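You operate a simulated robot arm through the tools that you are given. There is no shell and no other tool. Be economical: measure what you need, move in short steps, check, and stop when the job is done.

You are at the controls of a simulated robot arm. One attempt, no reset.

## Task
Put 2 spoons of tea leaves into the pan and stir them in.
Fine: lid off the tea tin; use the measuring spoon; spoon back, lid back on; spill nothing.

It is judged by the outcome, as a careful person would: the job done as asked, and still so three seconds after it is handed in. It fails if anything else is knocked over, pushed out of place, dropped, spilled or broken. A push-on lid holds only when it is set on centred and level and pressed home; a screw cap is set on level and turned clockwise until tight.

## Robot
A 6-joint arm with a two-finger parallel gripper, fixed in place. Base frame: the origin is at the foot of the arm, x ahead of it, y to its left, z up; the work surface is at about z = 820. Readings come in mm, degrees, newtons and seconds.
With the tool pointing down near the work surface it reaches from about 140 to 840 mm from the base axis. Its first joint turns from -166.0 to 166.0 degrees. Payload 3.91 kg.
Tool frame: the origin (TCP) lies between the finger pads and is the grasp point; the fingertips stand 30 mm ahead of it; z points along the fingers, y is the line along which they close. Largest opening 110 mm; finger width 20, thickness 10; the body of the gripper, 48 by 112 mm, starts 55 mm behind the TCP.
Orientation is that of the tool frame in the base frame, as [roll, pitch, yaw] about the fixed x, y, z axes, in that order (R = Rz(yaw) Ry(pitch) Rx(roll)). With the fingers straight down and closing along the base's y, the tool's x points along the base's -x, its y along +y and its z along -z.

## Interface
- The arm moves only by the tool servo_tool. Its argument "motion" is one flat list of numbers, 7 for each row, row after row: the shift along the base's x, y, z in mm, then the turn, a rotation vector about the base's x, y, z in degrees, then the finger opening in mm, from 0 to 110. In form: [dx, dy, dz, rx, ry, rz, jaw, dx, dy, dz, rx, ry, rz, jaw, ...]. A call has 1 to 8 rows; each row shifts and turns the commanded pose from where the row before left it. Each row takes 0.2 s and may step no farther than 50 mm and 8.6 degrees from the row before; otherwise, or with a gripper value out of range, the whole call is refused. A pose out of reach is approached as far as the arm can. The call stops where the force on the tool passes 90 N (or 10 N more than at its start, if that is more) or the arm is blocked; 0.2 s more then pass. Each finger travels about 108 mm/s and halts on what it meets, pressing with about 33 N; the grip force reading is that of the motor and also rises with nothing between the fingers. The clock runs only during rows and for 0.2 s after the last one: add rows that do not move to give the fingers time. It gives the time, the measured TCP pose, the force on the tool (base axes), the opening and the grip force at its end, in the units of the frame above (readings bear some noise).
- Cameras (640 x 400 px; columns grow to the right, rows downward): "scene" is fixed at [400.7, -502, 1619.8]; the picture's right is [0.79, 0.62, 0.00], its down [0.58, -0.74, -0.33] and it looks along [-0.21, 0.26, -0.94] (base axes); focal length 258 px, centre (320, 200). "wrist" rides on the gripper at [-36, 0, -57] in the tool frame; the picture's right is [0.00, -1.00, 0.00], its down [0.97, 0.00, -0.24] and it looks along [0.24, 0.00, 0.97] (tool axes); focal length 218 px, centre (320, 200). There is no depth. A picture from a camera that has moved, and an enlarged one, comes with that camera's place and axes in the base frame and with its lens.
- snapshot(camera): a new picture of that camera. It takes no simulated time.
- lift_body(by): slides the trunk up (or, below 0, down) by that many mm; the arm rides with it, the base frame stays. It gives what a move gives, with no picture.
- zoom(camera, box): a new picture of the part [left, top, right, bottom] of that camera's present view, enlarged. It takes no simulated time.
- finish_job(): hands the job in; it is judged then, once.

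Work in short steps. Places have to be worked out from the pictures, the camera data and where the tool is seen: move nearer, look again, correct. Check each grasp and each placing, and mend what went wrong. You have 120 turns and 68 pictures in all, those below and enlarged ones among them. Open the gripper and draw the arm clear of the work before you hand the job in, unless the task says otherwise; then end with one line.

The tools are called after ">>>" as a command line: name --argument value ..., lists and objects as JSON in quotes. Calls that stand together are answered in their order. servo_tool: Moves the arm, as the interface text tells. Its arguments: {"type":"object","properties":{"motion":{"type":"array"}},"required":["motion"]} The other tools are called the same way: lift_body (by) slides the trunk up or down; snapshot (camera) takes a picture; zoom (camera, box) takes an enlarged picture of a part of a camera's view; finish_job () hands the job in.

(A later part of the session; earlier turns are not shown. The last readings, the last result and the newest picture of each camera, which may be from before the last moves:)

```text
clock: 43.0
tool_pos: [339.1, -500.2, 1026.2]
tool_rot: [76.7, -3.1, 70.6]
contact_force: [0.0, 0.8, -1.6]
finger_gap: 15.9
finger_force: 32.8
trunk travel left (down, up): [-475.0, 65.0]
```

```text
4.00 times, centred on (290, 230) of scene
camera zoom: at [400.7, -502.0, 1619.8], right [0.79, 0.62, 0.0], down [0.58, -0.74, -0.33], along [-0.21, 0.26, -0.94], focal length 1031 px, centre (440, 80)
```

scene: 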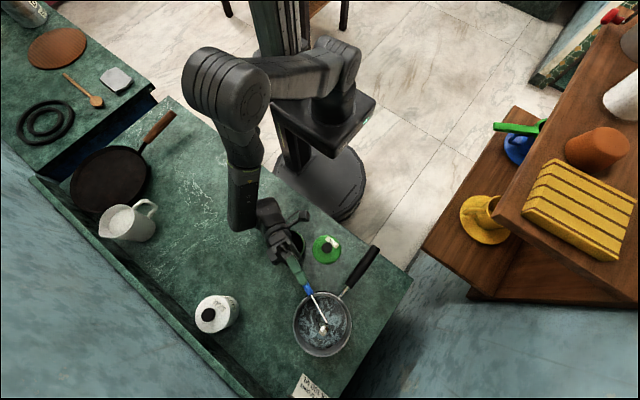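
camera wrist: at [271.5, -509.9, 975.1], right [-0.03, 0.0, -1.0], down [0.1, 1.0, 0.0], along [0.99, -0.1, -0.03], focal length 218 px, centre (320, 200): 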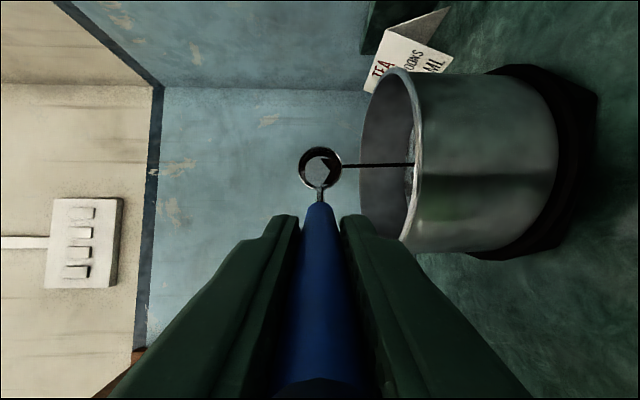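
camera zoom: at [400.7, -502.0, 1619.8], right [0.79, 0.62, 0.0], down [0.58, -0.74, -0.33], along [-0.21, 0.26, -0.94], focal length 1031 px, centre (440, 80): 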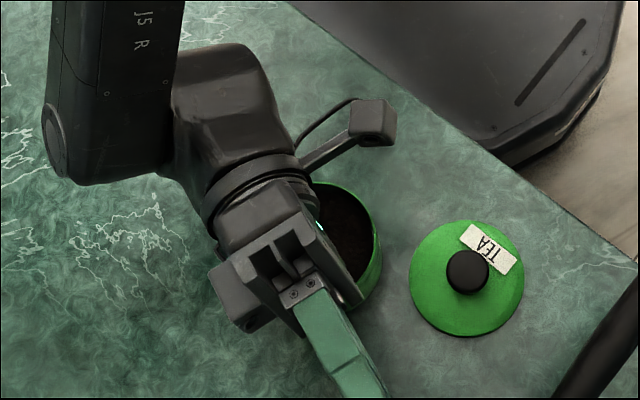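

Free again, and the tin is upright. I'll roll the spoon back level over the pan.

>>> servo_tool --motion '[-2.8, 0, 15.8, 0, 8, 0, 5, -0.6, 0, 16, 0, 8, 0, 5, 1.7, 0, 11, 0, 8, 0, 5, 3.9, 0, 10.6, 0, 8, 0, 5, 6, 0, 9.9, 0, 8, 0, 5, 8, 0, 8.9, 0, 8, 0, 5, 9.9, 0, 7.6, 0, 8, 0, 5, 11.5, 0, 6, 0, 8, 0, 5]'

>>> servo_tool --motion '[13, 0, 4.4, 0, 8, 0, 5, 14.2, 0, 2.5, 0, 8, 0, 5, 15.1, 0, 0, 0, 8, 0, 5, 15.7, 0, -2, 0, 8, 0, 5, 16, 0, -4, 0, 8, 0, 5, 0, 0, 0, 0, 0, 0, 5]'

>>> snapshot --camera "wrist"

>>> zoom --camera "scene" --box '[200, 180, 400, 305]'

```text
clock: 44.8
tool_pos: [376.9, -501.6, 1112.3]
tool_rot: [138.7, 16.1, 78.3]
contact_force: [0.5, 0.3, -0.7]
finger_gap: 15.7
finger_force: 32.5
trunk travel left (down, up): [-475.0, 65.0]
```

```text
clock: 46.2
tool_pos: [452.4, -499.3, 1112.4]
tool_rot: [-179.4, 19.6, 91.8]
contact_force: [0.2, 0.0, -0.7]
finger_gap: 15.7
finger_force: 33.2
trunk travel left (down, up): [-475.0, 65.0]
```

```text
27 pictures are left
camera wrist: at [451.4, -514.1, 1177.9], right [-1.0, -0.03, 0.01], down [-0.03, 0.99, -0.1], along [-0.01, -0.1, -0.99], focal length 218 px, centre (320, 200)
```

wrist: 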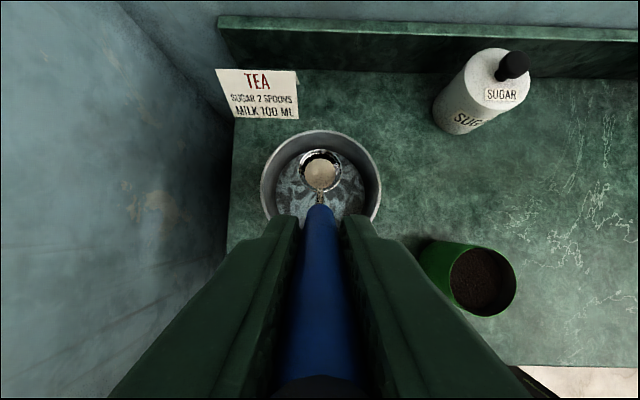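

```text
3.20 times, centred on (300, 242) of scene
camera zoom: at [400.7, -502.0, 1619.8], right [0.79, 0.62, 0.0], down [0.58, -0.74, -0.33], along [-0.21, 0.26, -0.94], focal length 825 px, centre (384, 64)
```

zoom: 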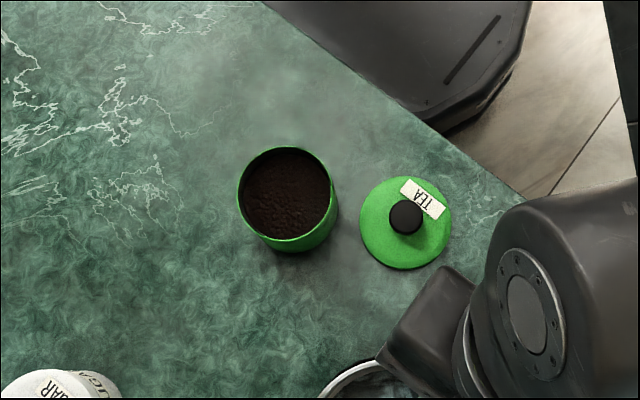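

The spoon is empty and the tin hasn't shifted. I'm returning to the tin for the second spoonful.

>>> servo_tool --motion '[-15, 9, 0, 0, 0, -1, 5, -27, 15, 0, 0, 0, -0.8, 5, -30, 16, 0, 0, 0, 0, 5, -30, 16, 0, 0, 0, 0, 5, -30, 16, 0, 0, 0, 0, 5, -30, 16, -10, 0, 0, 0, 5, -30, 16, -17, 0, 0, 0, 5, -14.5, 9, -20, 0, 0, 0, 5]'

>>> servo_tool --motion '[0, -13, 5, 7, 0, 0, 5, 0, -13, 5, 7, 0, 0, 5, 0, -12, 3.6, 6, 0, 0, 5, 0, 0, 0, 0, 0, 0, 5]'

>>> snapshot --camera "wrist"

```text
clock: 48.0
tool_pos: [243.4, -388.3, 1063.7]
tool_rot: [-179.5, 19.6, 90.0]
contact_force: [-1.1, -0.8, -0.6]
finger_gap: 15.9
finger_force: 33.5
trunk travel left (down, up): [-475.0, 65.0]
```

```text
clock: 49.0
tool_pos: [243.7, -426.4, 1078.2]
tool_rot: [-179.4, -0.5, 90.0]
contact_force: [-0.7, 0.7, -1.3]
finger_gap: 15.9
finger_force: 32.9
trunk travel left (down, up): [-475.0, 65.0]
```

```text
25 pictures are left
camera wrist: at [243.1, -462.2, 1134.6], right [-1.0, 0.0, 0.01], down [0.0, 0.97, 0.25], along [-0.01, 0.25, -0.97], focal length 218 px, centre (320, 200)
```

wrist: 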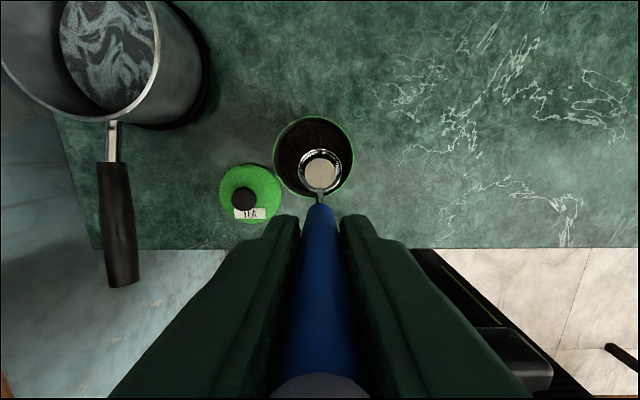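

Aligned within a few mm; I'll shift +3 in x and repeat the dip slightly deeper.

>>> servo_tool --motion '[3, 1.5, -25, 0, 0, 0, 5, 0, 0, -22, 0, 0, 0, 5, 0, 0, -7, 0, 0, 0, 5, 0, 0, -7, 0, 0, 0, 5, 0, 0, -7, 0, 0, 0, 5, 0, 0, 0, 0, 0, 0, 5]'

>>> servo_tool --motion '[0, 12, -4.5, -7, 0, 0, 5, 0, 12, -4.5, -7, 0, 0, 5, 0, 13.5, -4.6, -6, 0, 0, 5, 0, 0, 8, 0, 0, 0, 5, 0, 0, 15, 0, 0, 0, 5, 0, 0, 25, 0, 0, 0, 5, 0, 0, 0, 0, 0, 0, 5]'

>>> zoom --camera "scene" --box '[250, 200, 330, 250]'

```text
clock: 50.4
tool_pos: [245.8, -424.9, 1010.0]
tool_rot: [-179.6, -0.3, 90.0]
contact_force: [0.1, 0.0, -0.7]
finger_gap: 15.8
finger_force: 32.9
trunk travel left (down, up): [-475.0, 65.0]
```

```text
clock: 52.0
tool_pos: [246.6, -386.8, 1044.0]
tool_rot: [-179.5, 19.7, 90.0]
contact_force: [-0.2, 0.6, -1.6]
finger_gap: 15.7
finger_force: 32.9
trunk travel left (down, up): [-475.0, 65.0]
```

```text
8.00 times, centred on (290, 225) of scene
camera zoom: at [400.7, -502.0, 1619.8], right [0.79, 0.62, 0.0], down [0.58, -0.74, -0.33], along [-0.21, 0.26, -0.94], focal length 2062 px, centre (560, 0)
```

zoom: 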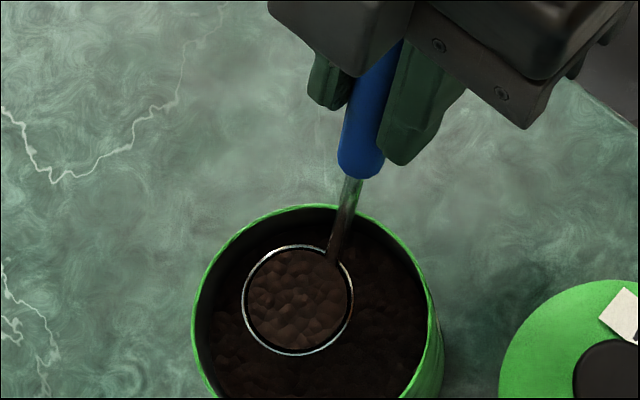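

A full, level spoonful again. I'll carry it slowly to the pan as before.

>>> servo_tool --motion '[0, 0, 8, 0, 0, 0, 5, 0, 0, 15, 0, 0, 0, 5, 0, 0, 16, 0, 0, 0, 5, 4, -2, 14, 0, 0, 0, 5, 10, -5, 6, 0, 0, 0, 5, 17, -9, 0, 0, 0, 0, 5, 20, -10, 0, 0, 0, 0, 5, 20, -10, 0, 0, 0, 0, 5]'

>>> servo_tool --motion '[22, -11, 0, 0, 0, 0, 5, 23, -12, 0, 0, 0, 0, 5, 23, -12, 0, 0, 0, 0, 5, 23, -12, 0, 0, 0, 0, 5, 21, -12, 0, 0, 0, 0, 5, 15, -8, 0, 0, 0, 0, 5, 7, -4, 0, 0, 0, 0, 5, 0, 0, 0, 0, 0, 0, 5]'

>>> servo_tool --motion '[-16, 0, -1.1, 0, -8, 0, 5, -15.7, 0, -3.3, 0, -8, 0, 5, -15.1, 0, -5.5, 0, -8, 0, 5, -14.2, 0, -7.5, 0, -8, 0, 5, -13, 0, -9.4, 0, -8, 0, 5, -11.5, 0, -11.1, 0, -8, 0, 5, -9.9, 0, -12.6, 0, -8, 0, 5, -8, 0, -13.9, 0, -8, 0, 5]'

>>> servo_tool --motion '[-6, 0, -12, 0, -8, 0, 5, -3.9, 0, -8, 0, -8, 0, 5, -1.7, 0, -2, 0, -8, 0, 5, 0, 0, 0, 0, 0, 0, 5, 0, 0, 0, 0, 0, 0, 5, 0, 0, 0, 0, 0, 0, 5, 0, 0, 0, 0, 0, 0, 5]'

>>> zoom --camera "scene" --box '[220, 220, 400, 370]'

```text
clock: 53.8
tool_pos: [317.8, -422.9, 1103.0]
tool_rot: [-179.5, 19.7, 90.0]
contact_force: [-0.1, 0.7, -0.9]
finger_gap: 15.5
finger_force: 33.4
trunk travel left (down, up): [-475.0, 65.0]
```

```text
clock: 55.6
tool_pos: [451.6, -494.6, 1105.0]
tool_rot: [-179.5, 19.7, 90.1]
contact_force: [0.0, 0.4, -0.9]
finger_gap: 15.7
finger_force: 32.6
trunk travel left (down, up): [-475.0, 65.0]
```

```text
clock: 57.4
tool_pos: [348.7, -493.4, 1037.8]
tool_rot: [115.1, 8.3, 72.2]
contact_force: [-0.3, -0.7, 0.1]
finger_gap: 15.7
finger_force: 33.8
trunk travel left (down, up): [-475.0, 65.0]
```

```text
clock: 59.0
tool_pos: [335.4, -493.7, 1016.5]
tool_rot: [92.5, 0.5, 70.5]
contact_force: [-0.2, 1.0, -1.4]
finger_gap: 15.7
finger_force: 32.0
trunk travel left (down, up): [-475.0, 65.0]
```

```text
2.67 times, centred on (310, 295) of scene
camera zoom: at [400.7, -502.0, 1619.8], right [0.79, 0.62, 0.0], down [0.58, -0.74, -0.33], along [-0.21, 0.26, -0.94], focal length 687 px, centre (347, -53)
```

zoom: 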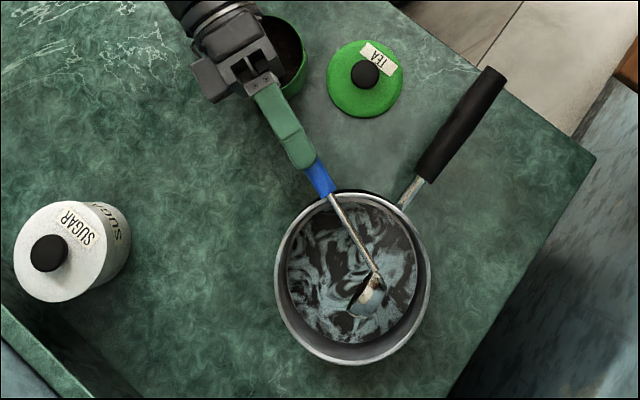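

Going past vertical to shed the remainder, while keeping TCP height above 1016 so the tin stays clear.

>>> servo_tool --motion '[0.6, 0, 2, 0, -8, 0, 5, 2.8, 0, 4, 0, -8, 0, 5, 0, 0, 0, 0, 0, 0, 5, 0, 0, 0, 0, 0, 0, 5, 0, 0, 0, 0, 0, 0, 5, 0, 0, 0, 0, 0, 0, 5, 0, 0, 0, 0, 0, 0, 5]'

>>> zoom --camera "wrist" --box '[260, 120, 460, 245]'

```text
clock: 60.6
tool_pos: [339.2, -493.4, 1022.9]
tool_rot: [77.3, -4.8, 71.0]
contact_force: [0.7, -0.1, -0.8]
finger_gap: 15.9
finger_force: 33.2
trunk travel left (down, up): [-475.0, 65.0]
```

```text
3.20 times, centred on (360, 182) of wrist
camera zoom: at [274.9, -508.5, 1007.8], right [0.23, 0.0, -0.97], down [0.1, 1.0, 0.03], along [0.97, -0.1, 0.23], focal length 698 px, centre (192, 256)
```

zoom: 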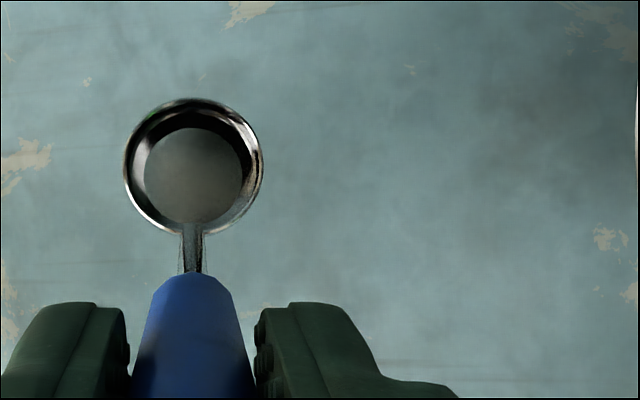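

Empty. I'll roll back level over the pan.

>>> servo_tool --motion '[-2.8, 0, 15.8, 0, 8, 0, 5, -0.6, 0, 16, 0, 8, 0, 5, 1.7, 0, 11, 0, 8, 0, 5, 3.9, 0, 10.6, 0, 8, 0, 5, 6, 0, 9.9, 0, 8, 0, 5, 8, 0, 8.9, 0, 8, 0, 5, 9.9, 0, 7.6, 0, 8, 0, 5, 11.5, 0, 6, 0, 8, 0, 5]'

>>> servo_tool --motion '[13, 0, 4.4, 0, 8, 0, 5, 14.2, 0, 2.5, 0, 8, 0, 5, 15.1, 0, 0, 0, 8, 0, 5, 15.7, 0, -2, 0, 8, 0, 5, 16, 0, -4, 0, 8, 0, 5, 0, 0, 0, 0, 0, 0, 5]'

>>> snapshot --camera "wrist"

```text
clock: 62.4
tool_pos: [379.4, -493.2, 1109.2]
tool_rot: [138.8, 14.9, 77.1]
contact_force: [-0.2, 0.2, -0.8]
finger_gap: 15.8
finger_force: 33.3
trunk travel left (down, up): [-475.0, 65.0]
```

```text
clock: 63.8
tool_pos: [452.8, -495.3, 1109.7]
tool_rot: [-179.4, 19.6, 90.1]
contact_force: [0.0, 0.9, -0.7]
finger_gap: 15.7
finger_force: 33.5
trunk travel left (down, up): [-475.0, 65.0]
```

```text
21 pictures are left
camera wrist: at [451.7, -508.5, 1175.5], right [-1.0, 0.0, 0.01], down [0.0, 1.0, -0.1], along [-0.01, -0.1, -0.99], focal length 218 px, centre (320, 200)
```

wrist: 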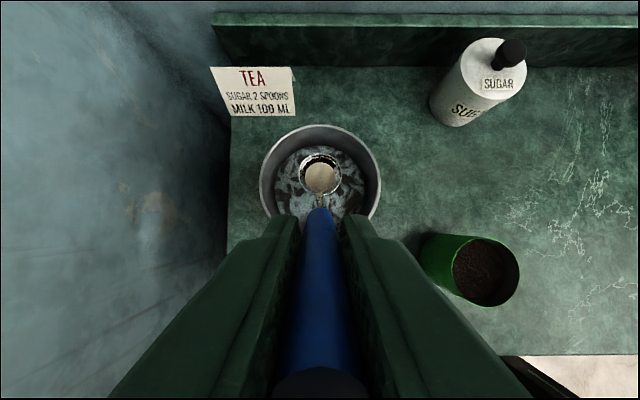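

Both spoonfuls are in. The spoon has pitched about 3–4° in the grip, which I'll account for later. Now I'll lower it into the pan centre, feeling for the bottom.

>>> servo_tool --motion '[-4.8, -11, -20, 0, 0, 0, 5, 0, 0, -30, 0, 0, 0, 5, 0, 0, -30, 0, 0, 0, 5, 0, 0, -15, 0, 0, 0, 5, 0, 0, -5, 0, 0, 0, 5, 0, 0, 0, 0, 0, 0, 5]'

>>> zoom --camera "wrist" --box '[220, 90, 420, 240]'

```text
clock: 65.2
tool_pos: [446.2, -505.5, 1009.5]
tool_rot: [-179.4, 19.6, 90.0]
contact_force: [0.9, 0.2, -0.6]
finger_gap: 15.4
finger_force: 33.1
trunk travel left (down, up): [-475.0, 65.0]
```

```text
2.67 times, centred on (320, 165) of wrist
camera zoom: at [447.1, -520.0, 1075.2], right [-1.0, 0.0, 0.01], down [0.0, 1.0, -0.1], along [-0.01, -0.1, -1.0], focal length 582 px, centre (320, 293)
```

zoom: 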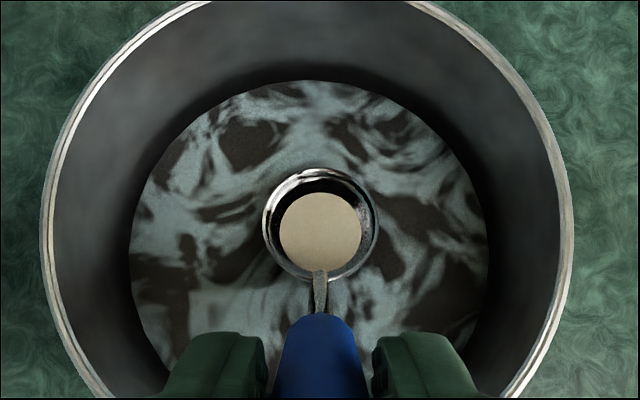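

The spoon is inside the pan with the liquid surface at about 860. I'll keep lowering gently.

>>> servo_tool --motion '[3, 0, -4, 0, 0, 0, 5, 0, 0, -4, 0, 0, 0, 5, 0, 0, -4, 0, 0, 0, 5, 0, 0, -3, 0, 0, 0, 5, 0, 0, 0, 0, 0, 0, 5]'

>>> zoom --camera "wrist" --box '[220, 90, 420, 240]'

```text
clock: 66.4
tool_pos: [449.8, -506.4, 994.2]
tool_rot: [-179.5, 19.6, 90.0]
contact_force: [-0.4, -0.2, -0.6]
finger_gap: 15.4
finger_force: 33.1
trunk travel left (down, up): [-475.0, 65.0]
```

```text
2.67 times, centred on (320, 165) of wrist
camera zoom: at [449.6, -520.1, 1060.1], right [-1.0, 0.0, 0.01], down [0.0, 1.0, -0.1], along [-0.01, -0.1, -1.0], focal length 582 px, centre (320, 293)
```

zoom: 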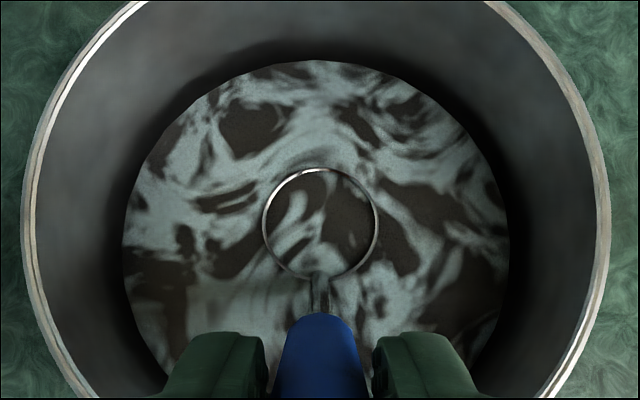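

The bowl is in the liquid with its rim at the surface. I'll go a few mm deeper, checking for the bottom.

>>> servo_tool --motion '[0, 0, -2, 0, 0, 0, 5, 0, 0, -2, 0, 0, 0, 5, 0, 0, 0, 0, 0, 0, 5]'

```text
clock: 67.2
tool_pos: [449.3, -505.7, 990.1]
tool_rot: [-179.5, 19.6, 90.0]
contact_force: [-0.8, -0.2, -1.3]
finger_gap: 15.8
finger_force: 33.1
trunk travel left (down, up): [-475.0, 65.0]
```

No contact yet, which is a good depth. I'll stir in circles of about 22 mm radius.

>>> servo_tool --motion '[11, -2, 0, 0, 0, 0, 5, 11, -1, 0, 0, 0, 0, 5, -6.4, 15.6, 0, 0, 0, 0, 5, -15.6, 6.4, 0, 0, 0, 0, 5, -15.6, -6.4, 0, 0, 0, 0, 5, -6.4, -15.6, 0, 0, 0, 0, 5, 6.4, -15.6, 0, 0, 0, 0, 5, 15.6, -6.4, 0, 0, 0, 0, 5]'

>>> servo_tool --motion '[15.6, 6.4, 0, 0, 0, 0, 5, 6.4, 15.6, 0, 0, 0, 0, 5, -6.4, 15.6, 0, 0, 0, 0, 5, -15.6, 6.4, 0, 0, 0, 0, 5, -15.6, -6.4, 0, 0, 0, 0, 5, -6.4, -15.6, 0, 0, 0, 0, 5, 6.4, -15.6, 0, 0, 0, 0, 5, 15.6, -6.4, 0, 0, 0, 0, 5]'

>>> servo_tool --motion '[15.6, 6.4, 0, 0, 0, 0, 5, 6.4, 15.6, 0, 0, 0, 0, 5, -6.4, 15.6, 0, 0, 0, 0, 5, -15.6, 6.4, 0, 0, 0, 0, 5, -15.6, -6.4, 0, 0, 0, 0, 5, -6.4, -15.6, 0, 0, 0, 0, 5, 6.4, -15.6, 0, 0, 0, 0, 5, 15.6, -6.4, 0, 0, 0, 0, 5]'

>>> zoom --camera "wrist" --box '[220, 90, 420, 240]'

```text
clock: 69.0
tool_pos: [449.3, -529.8, 990.3]
tool_rot: [-179.4, 19.5, 89.9]
contact_force: [0.0, -0.1, -0.9]
finger_gap: 15.8
finger_force: 33.0
trunk travel left (down, up): [-475.0, 65.0]
```

```text
clock: 70.8
tool_pos: [449.6, -530.6, 990.4]
tool_rot: [-179.4, 19.5, 90.1]
contact_force: [-0.7, 0.0, -1.1]
finger_gap: 15.6
finger_force: 32.8
trunk travel left (down, up): [-475.0, 65.0]
```

```text
clock: 72.6
tool_pos: [450.3, -529.0, 988.8]
tool_rot: [-179.4, 19.5, 90.0]
contact_force: [0.2, -0.4, -1.0]
finger_gap: 15.8
finger_force: 33.0
trunk travel left (down, up): [-475.0, 65.0]
```

```text
2.67 times, centred on (320, 165) of wrist
camera zoom: at [450.4, -543.3, 1054.8], right [-1.0, 0.0, 0.01], down [0.0, 1.0, -0.1], along [-0.01, -0.1, -1.0], focal length 582 px, centre (320, 293)
```

zoom: 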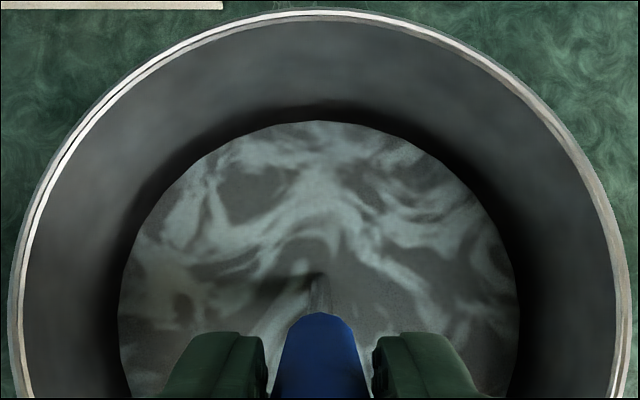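

The streaks are fading as it mixes. A few more circles.

>>> servo_tool --motion '[15.6, 6.4, 0, 0, 0, 0, 5, 6.4, 15.6, 0, 0, 0, 0, 5, -6.4, 15.6, 0, 0, 0, 0, 5, -15.6, 6.4, 0, 0, 0, 0, 5, -15.6, -6.4, 0, 0, 0, 0, 5, -6.4, -15.6, 0, 0, 0, 0, 5, 6.4, -15.6, 0, 0, 0, 0, 5, 15.6, -6.4, 0, 0, 0, 0, 5]'

>>> servo_tool --motion '[15.6, 6.4, 0, 0, 0, 0, 5, 6.4, 15.6, 0, 0, 0, 0, 5, -6.4, 15.6, 0, 0, 0, 0, 5, -15.6, 6.4, 0, 0, 0, 0, 5, -15.6, -6.4, 0, 0, 0, 0, 5, -6.4, -15.6, 0, 0, 0, 0, 5, 6.4, -15.6, 0, 0, 0, 0, 5, 15.6, -6.4, 0, 0, 0, 0, 5]'

>>> servo_tool --motion '[15.6, 6.4, 0, 0, 0, 0, 5, 6.4, 15.6, 0, 0, 0, 0, 5, -6.4, 15.6, 0, 0, 0, 0, 5, -15.6, 6.4, 0, 0, 0, 0, 5, -15.6, -6.4, 0, 0, 0, 0, 5, -6.4, -15.6, 0, 0, 0, 0, 5, 6.4, -15.6, 0, 0, 0, 0, 5, 15.6, -6.4, 0, 0, 0, 0, 5]'

>>> servo_tool --motion '[15.6, 6.4, 0, 0, 0, 0, 5, 6.4, 15.6, 0, 0, 0, 0, 5, -6.4, 15.6, 0, 0, 0, 0, 5, -15.6, 6.4, 0, 0, 0, 0, 5, -15.6, -6.4, 0, 0, 0, 0, 5, -6.4, -15.6, 0, 0, 0, 0, 5, 6.4, -15.6, 0, 0, 0, 0, 5, 15.6, -6.4, 0, 0, 0, 0, 5]'

>>> zoom --camera "wrist" --box '[220, 90, 420, 240]'

```text
clock: 74.4
tool_pos: [449.7, -529.1, 989.2]
tool_rot: [-179.4, 19.5, 90.0]
contact_force: [0.5, 0.5, -0.8]
finger_gap: 15.8
finger_force: 32.7
trunk travel left (down, up): [-475.0, 65.0]
```

```text
clock: 76.2
tool_pos: [452.0, -529.3, 990.5]
tool_rot: [-179.4, 19.4, 89.9]
contact_force: [0.8, -0.1, -0.3]
finger_gap: 15.9
finger_force: 32.7
trunk travel left (down, up): [-475.0, 65.0]
```

```text
clock: 78.0
tool_pos: [450.9, -530.6, 990.5]
tool_rot: [-179.4, 19.4, 90.0]
contact_force: [1.0, -0.4, -0.5]
finger_gap: 15.8
finger_force: 32.7
trunk travel left (down, up): [-475.0, 65.0]
```

```text
clock: 79.8
tool_pos: [450.1, -530.0, 989.8]
tool_rot: [-179.5, 19.6, 90.0]
contact_force: [-0.2, 0.2, -0.7]
finger_gap: 15.7
finger_force: 33.2
trunk travel left (down, up): [-475.0, 65.0]
```

```text
2.67 times, centred on (320, 165) of wrist
camera zoom: at [449.6, -544.0, 1056.0], right [-1.0, 0.0, 0.01], down [0.0, 1.0, -0.1], along [-0.01, -0.1, -1.0], focal length 582 px, centre (320, 293)
```

zoom: 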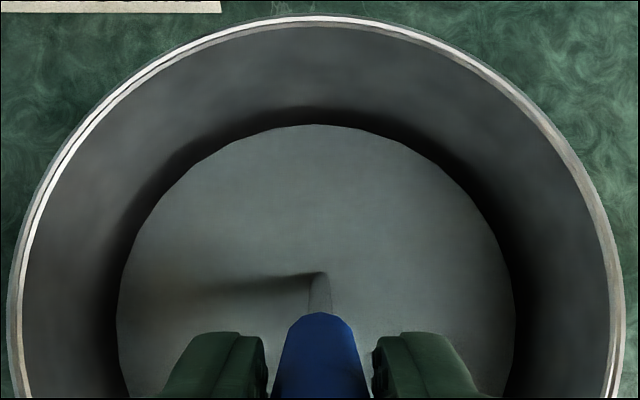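

It's fully mixed. I'll centre and lift the bowl just above the liquid, roll it partly to drain low over the pan, then fully while rising.

>>> servo_tool --motion '[0, 12, 0, 0, 0, 0, 5, 0, 14, 0, 0, 0, 0, 5, 0, 0, 6, 0, 0, 0, 5, 0, 0, 8, 0, 0, 0, 5, 0, 0, 10, 0, 0, 0, 5, 0, 0, 12, 0, 0, 0, 5, 0, 0, 9, 0, 0, 0, 5, 0, 0, 0, 0, 0, 0, 5]'

>>> servo_tool --motion '[-16, 0, -1.1, 0, -8, 0, 5, -15.7, 0, -3.3, 0, -8, 0, 5, -15.1, 0, -5.5, 0, -8, 0, 5, -14.2, 0, -5.5, 0, -8, 0, 5, -13, 0, -2, 0, -8, 0, 5, -11.5, 0, 2, 0, -8, 0, 5, 0, 0, 0, 0, 0, 0, 5, 0, 0, 0, 0, 0, 0, 5]'

>>> servo_tool --motion '[-9.9, 0, 10, 0, -8, 0, 5, -8, 0, 10, 0, -8, 0, 5, -6, 0, 5, 0, -8, 0, 5, -3.9, 0, 0, 0, -8, 0, 5, -1.7, 0, 0, 0, -8, 0, 5, 0.6, 0, 0, 0, -8, 0, 5, 2.8, 0, 4, 0, -8, 0, 5, 0, 0, 0, 0, 0, 0, 5]'

>>> servo_tool --motion '[0, 0, 0, 0, 0, 0, 5, 0, 0, 0, 0, 0, 0, 5, 0, 0, 0, 0, 0, 0, 5, 0, 0, 0, 0, 0, 0, 5, 0, 0, 0, 0, 0, 0, 5, 0, 0, 0, 0, 0, 0, 5, 0, 0, 0, 0, 0, 0, 5, 0, 0, 0, 0, 0, 0, 5]'

>>> snapshot --camera "wrist"

>>> zoom --camera "scene" --box '[220, 220, 400, 370]'

```text
clock: 81.6
tool_pos: [448.8, -504.2, 1036.0]
tool_rot: [-179.4, 19.6, 90.0]
contact_force: [-0.1, 0.4, -0.9]
finger_gap: 15.7
finger_force: 32.6
trunk travel left (down, up): [-475.0, 65.0]
```

```text
clock: 83.4
tool_pos: [366.1, -504.2, 1021.0]
tool_rot: [130.9, 12.9, 75.2]
contact_force: [-0.6, -0.2, -0.2]
finger_gap: 15.8
finger_force: 32.9
trunk travel left (down, up): [-475.0, 65.0]
```

```text
clock: 85.2
tool_pos: [337.5, -503.9, 1049.1]
tool_rot: [77.2, -4.7, 70.8]
contact_force: [0.9, -1.1, -0.7]
finger_gap: 15.7
finger_force: 33.4
trunk travel left (down, up): [-475.0, 65.0]
```

```text
clock: 87.0
tool_pos: [337.2, -503.6, 1049.1]
tool_rot: [77.3, -4.6, 71.0]
contact_force: [-0.3, -0.3, -0.2]
finger_gap: 15.5
finger_force: 33.2
trunk travel left (down, up): [-475.0, 65.0]
```

```text
16 pictures are left
camera wrist: at [272.2, -518.5, 1033.9], right [0.23, 0.0, -0.97], down [0.1, 1.0, 0.03], along [0.97, -0.1, 0.23], focal length 218 px, centre (320, 200)
```

wrist: 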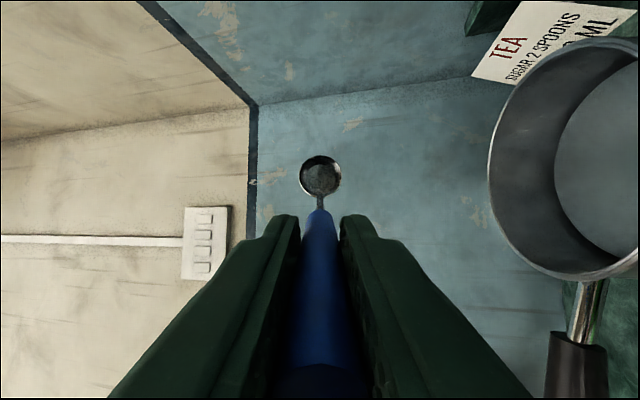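

```text
2.67 times, centred on (310, 295) of scene
camera zoom: at [400.7, -502.0, 1619.8], right [0.79, 0.62, 0.0], down [0.58, -0.74, -0.33], along [-0.21, 0.26, -0.94], focal length 687 px, centre (347, -53)
```

zoom: 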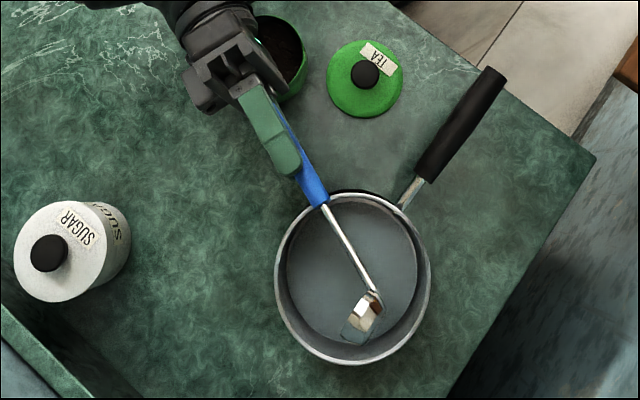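

Drained, with the mixed liquid in the pan and no stray drops seen. I'll roll the spoon back level.

>>> servo_tool --motion '[-2.8, 0, 10, 0, 8, 0, 5, -0.6, 0, 12, 0, 8, 0, 5, 1.7, 0, 11, 0, 8, 0, 5, 3.9, 0, 8, 0, 8, 0, 5, 6, 0, 8, 0, 8, 0, 5, 8, 0, 7, 0, 8, 0, 5, 9.9, 0, 6, 0, 8, 0, 5, 11.5, 0, 5, 0, 8, 0, 5]'

>>> servo_tool --motion '[13, 0, 2, 0, 8, 0, 5, 14.2, 0, 1, 0, 8, 0, 5, 15.1, 0, 0, 0, 8, 0, 5, 15.7, 0, 0, 0, 8, 0, 5, 16, 0, 0, 0, 8, 0, 5, 0, 0, 0, -3.5, 0, 0, 5, 0, 0, 0, 0, 0, 0, 5]'

```text
clock: 88.8
tool_pos: [375.2, -502.9, 1115.4]
tool_rot: [138.9, 14.9, 77.1]
contact_force: [0.6, -0.9, -0.9]
finger_gap: 15.8
finger_force: 33.2
trunk travel left (down, up): [-475.0, 65.0]
```

```text
clock: 90.4
tool_pos: [450.6, -503.5, 1120.8]
tool_rot: [-179.4, 23.1, 90.0]
contact_force: [-1.3, -0.9, -1.3]
finger_gap: 15.4
finger_force: 32.6
trunk travel left (down, up): [-475.0, 65.0]
```

>>> servo_tool --motion '[-20, -1, 0, 0, -0.55, 0.2, 5, -40, -1, 0, 0, 0, 0, 5, -45, -1, 0, 0, 0, 0, 5, -45, -1, 0, 0, 0, 0, 5, -45, -1, 0, 0, 0, 0, 5, -45, -1, 0, 0, 0, 0, 5, -40, -0.3, 0, 0, 0, 0, 5, -21, 0, 0, 0, 0, 0, 5]'

>>> servo_tool --motion '[0, 0, -35, 0, 0, 0, 5, 0, 0, -40, 0, 0, 0, 5, 0, 0, -40, 0, 0, 0, 5, 0, 0, -35, 0, 0, 0, 5, 0, 0, -12, 0, 0, 0, 5, 0, 0, 0, 0, 0, 0, 5]'

>>> snapshot --camera "wrist"

>>> zoom --camera "scene" --box '[190, 190, 310, 265]'

```text
clock: 92.2
tool_pos: [149.8, -511.9, 1121.9]
tool_rot: [179.8, 23.1, 90.0]
contact_force: [-0.7, -0.7, -1.1]
finger_gap: 15.6
finger_force: 32.8
trunk travel left (down, up): [-475.0, 65.0]
```

```text
clock: 93.6
tool_pos: [149.3, -511.8, 956.8]
tool_rot: [179.8, 23.1, 89.9]
contact_force: [1.3, -0.2, 0.0]
finger_gap: 15.7
finger_force: 32.6
trunk travel left (down, up): [-475.0, 65.0]
```

```text
14 pictures are left
camera wrist: at [148.0, -520.7, 1023.9], right [-1.0, 0.0, 0.0], down [0.0, 0.99, -0.16], along [0.0, -0.16, -0.99], focal length 218 px, centre (320, 200)
```

wrist: 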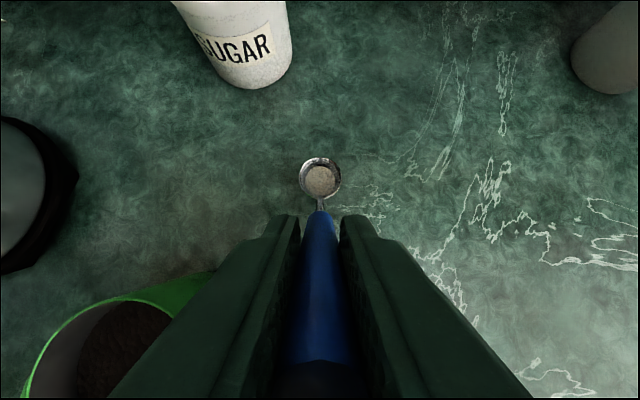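

```text
5.33 times, centred on (250, 228) of scene
camera zoom: at [400.7, -502.0, 1619.8], right [0.79, 0.62, 0.0], down [0.58, -0.74, -0.33], along [-0.21, 0.26, -0.94], focal length 1375 px, centre (693, 53)
```

zoom: 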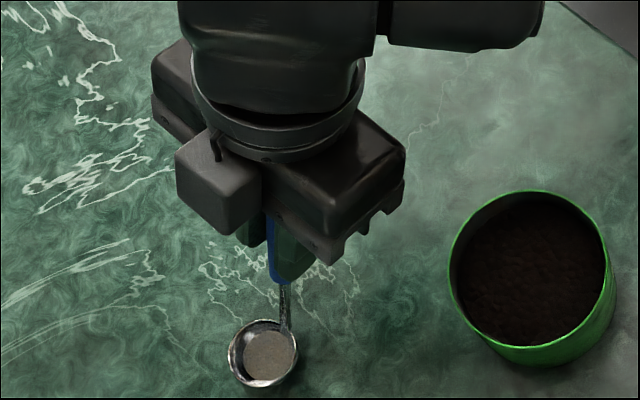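

The bowl is right over its home spot and looks level. I'll lower in small steps until contact.

>>> servo_tool --motion '[0, 0, -2, 0, 0, 0, 5, 0, 0, -2, 0, 0, 0, 5, 0, 0, -1, 0, 0, 0, 5, 0, 0, 0, 0, 0, 0, 5]'

```text
clock: 94.6
tool_pos: [149.2, -508.6, 954.6]
tool_rot: [180.0, 23.4, 89.9]
contact_force: [0.8, 6.9, 24.7]
finger_gap: 15.7
finger_force: 33.3
trunk travel left (down, up): [-475.0, 65.0]
```

Contact came about 5 mm higher than the pickup height, so the spoon may have slid or be slightly pitched. I'll relieve the load and inspect the bowl closely.

>>> servo_tool --motion '[0, 0, 2, 0, 0, 0, 5, 0, 0, 0, 0, 0, 0, 5]'

>>> zoom --camera "scene" --box '[224, 240, 256, 270]'

>>> zoom --camera "wrist" --box '[280, 140, 360, 230]'

```text
clock: 95.2
tool_pos: [148.9, -509.1, 953.7]
tool_rot: [-180.0, 23.1, 89.8]
contact_force: [1.8, 4.1, 13.6]
finger_gap: 15.6
finger_force: 32.9
trunk travel left (down, up): [-475.0, 65.0]
```

```text
13.33 times, centred on (240, 255) of scene
camera zoom: at [400.7, -502.0, 1619.8], right [0.79, 0.62, 0.0], down [0.58, -0.74, -0.33], along [-0.21, 0.26, -0.94], focal length 3437 px, centre (1387, -533)
```

zoom: 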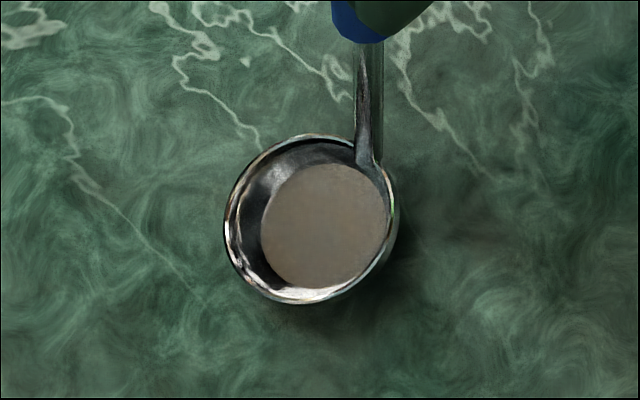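

```text
4.44 times, centred on (320, 185) of wrist
camera zoom: at [147.9, -519.5, 1020.8], right [-1.0, 0.0, 0.0], down [0.0, 0.99, -0.16], along [0.0, -0.16, -0.99], focal length 970 px, centre (320, 267)
```

zoom: 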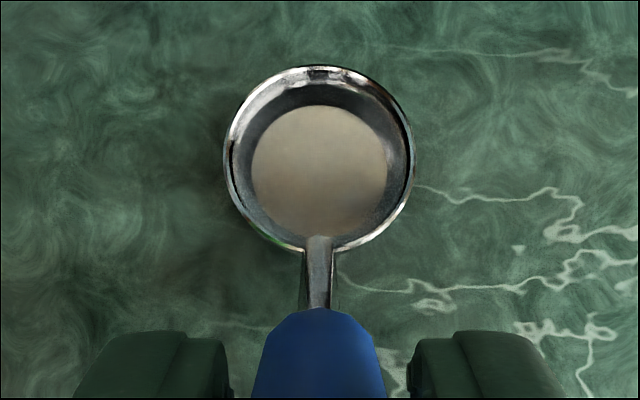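

The bowl looks nearly level (within a few degrees) and sits on the counter at home. I'll unload the remaining force and check before releasing.

>>> servo_tool --motion '[0, 0, 1.2, 0, 0, 0, 5, 0, 0, 0, 0, 0, 0, 5]'

```text
clock: 95.8
tool_pos: [149.3, -510.5, 954.8]
tool_rot: [180.0, 22.8, 89.9]
contact_force: [-0.6, -0.1, -0.8]
finger_gap: 15.7
finger_force: 33.1
trunk travel left (down, up): [-475.0, 65.0]
```

Just off contact now. I'll lower 0.7 mm and open the fingers gradually.

>>> servo_tool --motion '[0, 0, -0.7, 0, 0, 0, 5, 0, 0, 0, 0, 0, 0, 17, 0, 0, 0, 0, 0, 0, 20, 0, 0, 0, 0, 0, 0, 25, 0, 0, 0, 0, 0, 0, 30, 0, 0, 0, 0, 0, 0, 30]'

>>> snapshot --camera "wrist"

```text
clock: 97.2
tool_pos: [148.9, -510.3, 955.5]
tool_rot: [179.9, 23.1, 89.8]
contact_force: [0.0, -0.2, -0.2]
finger_gap: 29.8
finger_force: 0.2
trunk travel left (down, up): [-475.0, 65.0]
```

```text
10 pictures are left
camera wrist: at [147.9, -520.8, 1021.2], right [-1.0, 0.0, 0.0], down [0.0, 0.99, -0.16], along [0.0, -0.16, -0.99], focal length 218 px, centre (320, 200)
```

wrist: 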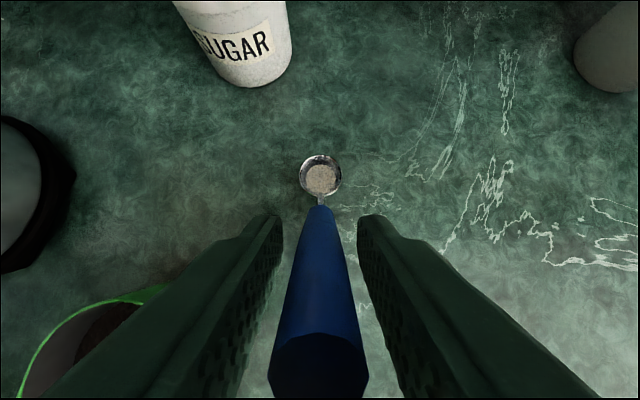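

The spoon stands freely at home. I'll retreat along the handle axis, then look.

>>> servo_tool --motion '[0, 0, 0, 0, 0, 0, 40, 0, 7, 19, 0, 0, 0, 45, 0, 10, 28, 0, 0, 0, 45, 0, 12, 33, 0, 0, 0, 45, 0, 12, 33, 0, 0, 0, 45, 0, 10, 30, 7.7, 0, 0, 60, 0, 0, 10, 7.7, 0, 0, 60, 0, 0, 0, 7.7, 0, 0, 60]'

>>> servo_tool --motion '[12, 3, 0, 0, 0, 8.2, 60, 12, 3, 0, 0, 0, 8.2, 60, 12, 3, 0, 0, 0, 8.2, 60, 12, 3, 0, 0, 0, 8.2, 60, 12, 3, 0, 0, 0, 8.2, 60, 12, 0, 0, 0, 0, 8.2, 60, 12, 0, 0, 0, 0, 8.2, 60, 12, 0, 0, 0, 0, 8.2, 60]'

>>> servo_tool --motion '[20, 10, -20, 0, 0, 8.2, 60, 25, 10, -20, 0, 0, 8.2, 60, 25, 10, -20, 0, 0, 8, 60, 20, 10, -20, 0, 0, 0, 60, 0, 0, 0, 0, 0, 0, 60]'

>>> zoom --camera "scene" --box '[190, 190, 310, 265]'

```text
clock: 99.0
tool_pos: [147.9, -459.4, 1108.9]
tool_rot: [180.0, -0.3, 90.0]
contact_force: [0.4, -0.4, 0.1]
finger_gap: 60.1
finger_force: 0.0
trunk travel left (down, up): [-475.0, 65.0]
```

```text
clock: 100.8
tool_pos: [243.7, -443.9, 1109.0]
tool_rot: [179.9, -0.1, 155.6]
contact_force: [0.0, -0.4, -0.2]
finger_gap: 60.1
finger_force: 0.0
trunk travel left (down, up): [-475.0, 65.0]
```

```text
clock: 102.0
tool_pos: [334.9, -405.5, 1027.3]
tool_rot: [180.0, 0.1, -180.0]
contact_force: [0.4, -0.2, -0.7]
finger_gap: 59.9
finger_force: 0.0
trunk travel left (down, up): [-475.0, 65.0]
```

```text
5.33 times, centred on (250, 228) of scene
camera zoom: at [400.7, -502.0, 1619.8], right [0.79, 0.62, 0.0], down [0.58, -0.74, -0.33], along [-0.21, 0.26, -0.94], focal length 1375 px, centre (693, 53)
```

zoom: 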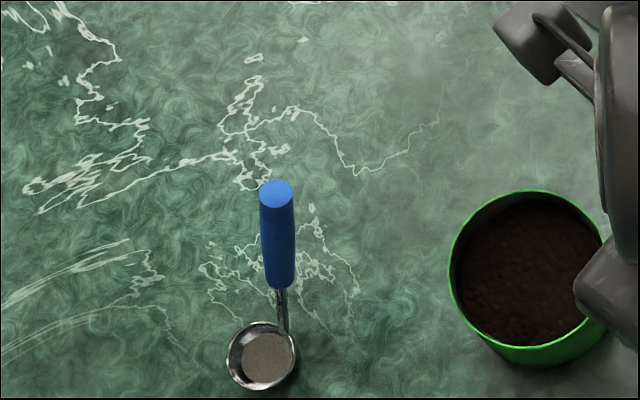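

The spoon stands back at its spot. Now I'll fetch the lid, descending over it to check alignment.

>>> servo_tool --motion '[9, 10, -40, 0, 0, 0, 60, 0, 9, -40, 0, 0, 0, 60, 0, 0, -30, 0, 0, 0, 60, 0, 0, 0, 0, 0, 0, 60]'

>>> snapshot --camera "wrist"

```text
clock: 103.0
tool_pos: [343.8, -384.0, 917.5]
tool_rot: [179.9, -0.1, 179.9]
contact_force: [0.5, 0.3, -0.3]
finger_gap: 59.8
finger_force: 0.0
trunk travel left (down, up): [-475.0, 65.0]
```

```text
8 pictures are left
camera wrist: at [379.3, -383.6, 974.5], right [0.0, -1.0, 0.0], down [-0.97, 0.0, 0.24], along [-0.24, 0.0, -0.97], focal length 218 px, centre (320, 200)
```

wrist: 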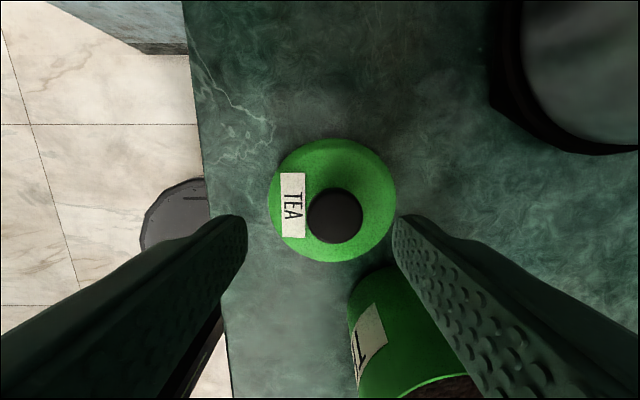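

The knob is about 7 mm further in -y, at (345,-391). I'll correct, descend and grip.

>>> servo_tool --motion '[1.3, -7.3, -16, 0, 0, 0, 60, 0, 0, -18, 0, 0, 0, 60, 0, 0, -12.5, 0, 0, 0, 55, 0, 0, 0, 0, 0, 0, 45, 0, 0, 0, 0, 0, 0, 36, 0, 0, 0, 0, 0, 0, 25, 0, 0, 0, 0, 0, 0, 20, 0, 0, 0, 0, 0, 0, 20]'

```text
clock: 104.8
tool_pos: [344.4, -392.2, 872.4]
tool_rot: [179.9, 0.0, 179.8]
contact_force: [0.3, -0.7, -0.2]
finger_gap: 30.4
finger_force: 32.8
trunk travel left (down, up): [-475.0, 65.0]
```

Knob gripped (30.4 mm). I'll lift and carry it above the tin.

>>> servo_tool --motion '[0, 0, 15, 0, 0, 0, 20, 0, 0, 40, 0, 0, 0, 20, 0, 0, 40, 0, 0, 0, 20, 0, 0, 40, 0, 0, 0, 20, -31, -18.6, 10, 0, 0, 0, 20, -31, -18.6, 0, 0, 0, 0, 20, -31, -18.6, 0, 0, 0, 0, 20, 0, 0, 0, 0, 0, 0, 20]'

>>> snapshot --camera "wrist"

```text
clock: 106.6
tool_pos: [251.2, -450.0, 1018.0]
tool_rot: [179.9, 0.0, 179.9]
contact_force: [0.2, -0.3, -1.3]
finger_gap: 30.4
finger_force: 33.6
trunk travel left (down, up): [-475.0, 65.0]
```

```text
7 pictures are left
camera wrist: at [286.3, -449.2, 1074.8], right [0.0, -1.0, 0.0], down [-0.97, 0.0, 0.24], along [-0.24, 0.0, -0.97], focal length 218 px, centre (320, 200)
```

wrist: 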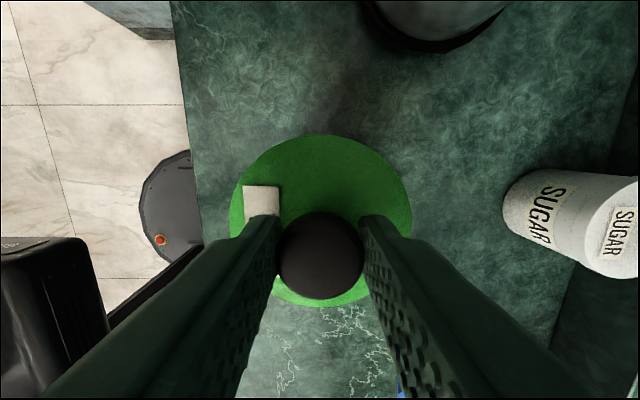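

The lid sits in the grip as it did when first lifted. I'll align to the tin axis and lower to just above seating height.

>>> servo_tool --motion '[0.3, 2.2, -20, 0, 0, 0, 20, 0, 0, -25, 0, 0, 0, 20, 0, 0, -13, 0, 0, 0, 20, 0, 0, 0, 0, 0, 0, 20]'

>>> zoom --camera "scene" --box '[250, 200, 330, 260]'

```text
clock: 107.6
tool_pos: [252.9, -447.5, 957.7]
tool_rot: [180.0, 0.0, 179.8]
contact_force: [1.3, -0.7, 0.1]
finger_gap: 30.1
finger_force: 33.0
trunk travel left (down, up): [-475.0, 65.0]
```

```text
6.67 times, centred on (290, 230) of scene
camera zoom: at [400.7, -502.0, 1619.8], right [0.79, 0.62, 0.0], down [0.58, -0.74, -0.33], along [-0.21, 0.26, -0.94], focal length 1719 px, centre (520, 0)
```

zoom: 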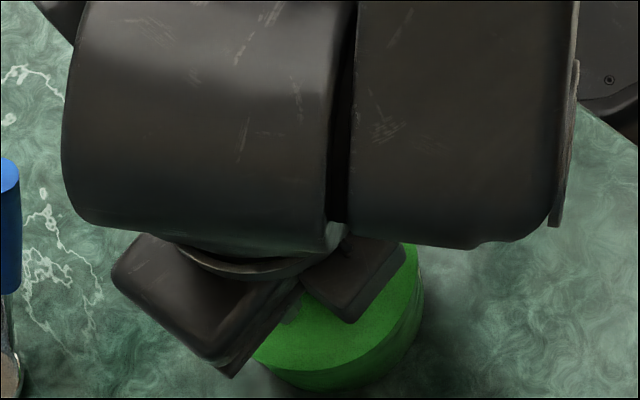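

>>> servo_tool --motion '[-0.5, 0, -3, 0, 0, 0, 20, 0, 0, -2, 0, 0, 0, 20, 0, 0, 0, 0, 0, 0, 20]'

```text
clock: 108.4
tool_pos: [251.4, -446.3, 953.4]
tool_rot: [179.9, 0.0, 179.9]
contact_force: [-0.7, -0.1, -0.5]
finger_gap: 30.5
finger_force: 33.2
trunk travel left (down, up): [-475.0, 65.0]
```

>>> servo_tool --motion '[0, -0.6, -2, 0, 0, 0, 20, 0, 0, -1.5, 0, 0, 0, 20, 0, 0, 0, 0, 0, 0, 20]'

```text
clock: 109.2
tool_pos: [252.6, -447.3, 948.9]
tool_rot: [180.0, 0.0, 179.9]
contact_force: [-0.8, 0.1, -0.8]
finger_gap: 30.2
finger_force: 33.0
trunk travel left (down, up): [-475.0, 65.0]
```

>>> servo_tool --motion '[0, 0, -1.5, 0, 0, 0, 20, 0, 0, -1.5, 0, 0, 0, 20, 0, 0, 0, 0, 0, 0, 20]'

```text
clock: 110.0
tool_pos: [251.8, -447.3, 949.5]
tool_rot: [-179.7, 0.1, -179.9]
contact_force: [3.3, -6.3, 31.4]
finger_gap: 30.2
finger_force: 33.1
trunk travel left (down, up): [-475.0, 65.0]
```

Contact at 949.5, the expected seated height. I'll press a little more to drive it home.

>>> servo_tool --motion '[0, 0, -1.5, 0, 0, 0, 20, 0, 0, -1.5, 0, 0, 0, 20, 0, 0, 0, 0, 0, 0, 20]'

```text
clock: 110.8
tool_pos: [250.9, -447.9, 946.7]
tool_rot: [-179.7, 0.0, 179.8]
contact_force: [2.5, -11.1, 45.0]
finger_gap: 30.5
finger_force: 32.7
trunk travel left (down, up): [-475.0, 65.0]
```

>>> servo_tool --motion '[0, 0, -1.5, 0, 0, 0, 20, 0, 0, -1.5, 0, 0, 0, 20, 0, 0, 0, 0, 0, 0, 20]'

```text
clock: 111.6
tool_pos: [250.2, -447.3, 943.4]
tool_rot: [-179.6, 0.2, -180.0]
contact_force: [3.0, -7.7, 54.0]
finger_gap: 30.0
finger_force: 32.4
trunk travel left (down, up): [-475.0, 65.0]
```

The fingers are sliding down the knob now. I'll release, rise, close the fingers and then press centrally on the knob top.

>>> servo_tool --motion '[0, 0, 5, 0, 0, 0, 20, 0, 0, 0, 0, 0, 0, 45, 0, 0, 0, 0, 0, 0, 55, 0, 0, 15, 0, 0, 0, 55, 0, 0, 30, 0, 0, 0, 55, 0, 0, 20, 0, 0, 0, 20, 0, 0, 0, 0, 0, 0, 0, 0, 0, 0, 0, 0, 0, 0]'

>>> snapshot --camera "wrist"

```text
clock: 113.4
tool_pos: [253.7, -448.4, 1010.7]
tool_rot: [179.8, 0.0, 179.9]
contact_force: [-0.5, 0.6, -0.3]
finger_gap: 0.2
finger_force: 33.0
trunk travel left (down, up): [-475.0, 65.0]
```

```text
5 pictures are left
camera wrist: at [288.6, -446.5, 1067.1], right [0.0, -1.0, 0.0], down [-0.97, 0.0, 0.24], along [-0.24, 0.0, -0.97], focal length 218 px, centre (320, 200)
```

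wrist: 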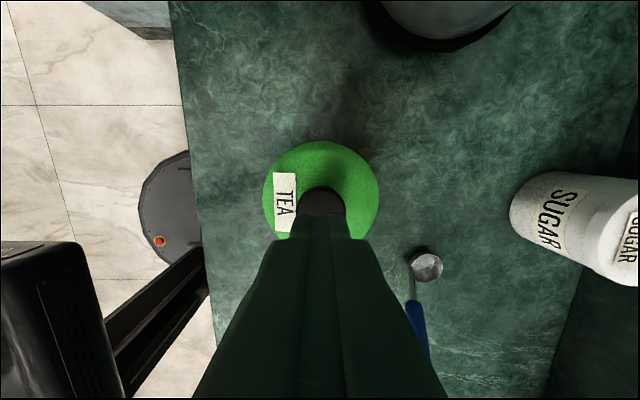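

The lid looks level and centred. With closed fingers I'll descend onto the knob top and press.

>>> servo_tool --motion '[-2, 1, -15, 0, 0, 0, 0, 0, 0, -15, 0, 0, 0, 0, 0, 0, -4, 0, 0, 0, 0, 0, 0, -3, 0, 0, 0, 0, 0, 0, -2, 0, 0, 0, 0, 0, 0, 0, 0, 0, 0, 0]'

```text
clock: 114.8
tool_pos: [249.8, -445.5, 972.6]
tool_rot: [179.9, 0.0, 179.8]
contact_force: [0.3, -0.1, 0.7]
finger_gap: 0.1
finger_force: 32.2
trunk travel left (down, up): [-475.0, 65.0]
```

>>> servo_tool --motion '[0, -1, -2, 0, 0, 0, 0, 0, 0, -2, 0, 0, 0, 0, 0, 0, -2, 0, 0, 0, 0, 0, 0, -2, 0, 0, 0, 0, 0, 0, 0, 0, 0, 0, 0]'

```text
clock: 116.0
tool_pos: [250.5, -444.9, 968.8]
tool_rot: [-179.4, 0.3, 180.0]
contact_force: [2.9, -1.6, 66.0]
finger_gap: 0.2
finger_force: 33.2
trunk travel left (down, up): [-475.0, 65.0]
```

Pressing at 66 N; a bit more to be sure it's home.

>>> servo_tool --motion '[0, 0, -1.5, 0, 0, 0, 0, 0, 0, -1.5, 0, 0, 0, 0, 0, 0, 0, 0, 0, 0, 0]'

```text
clock: 116.8
tool_pos: [250.9, -446.9, 968.7]
tool_rot: [-178.9, 0.5, -180.0]
contact_force: [-1.3, 14.7, 42.7]
finger_gap: 0.1
finger_force: 33.0
trunk travel left (down, up): [-475.0, 65.0]
stopped in row 3: the force on the tool passed its limit (the readings are from after the stop); the commanded pose is now the measured one
```

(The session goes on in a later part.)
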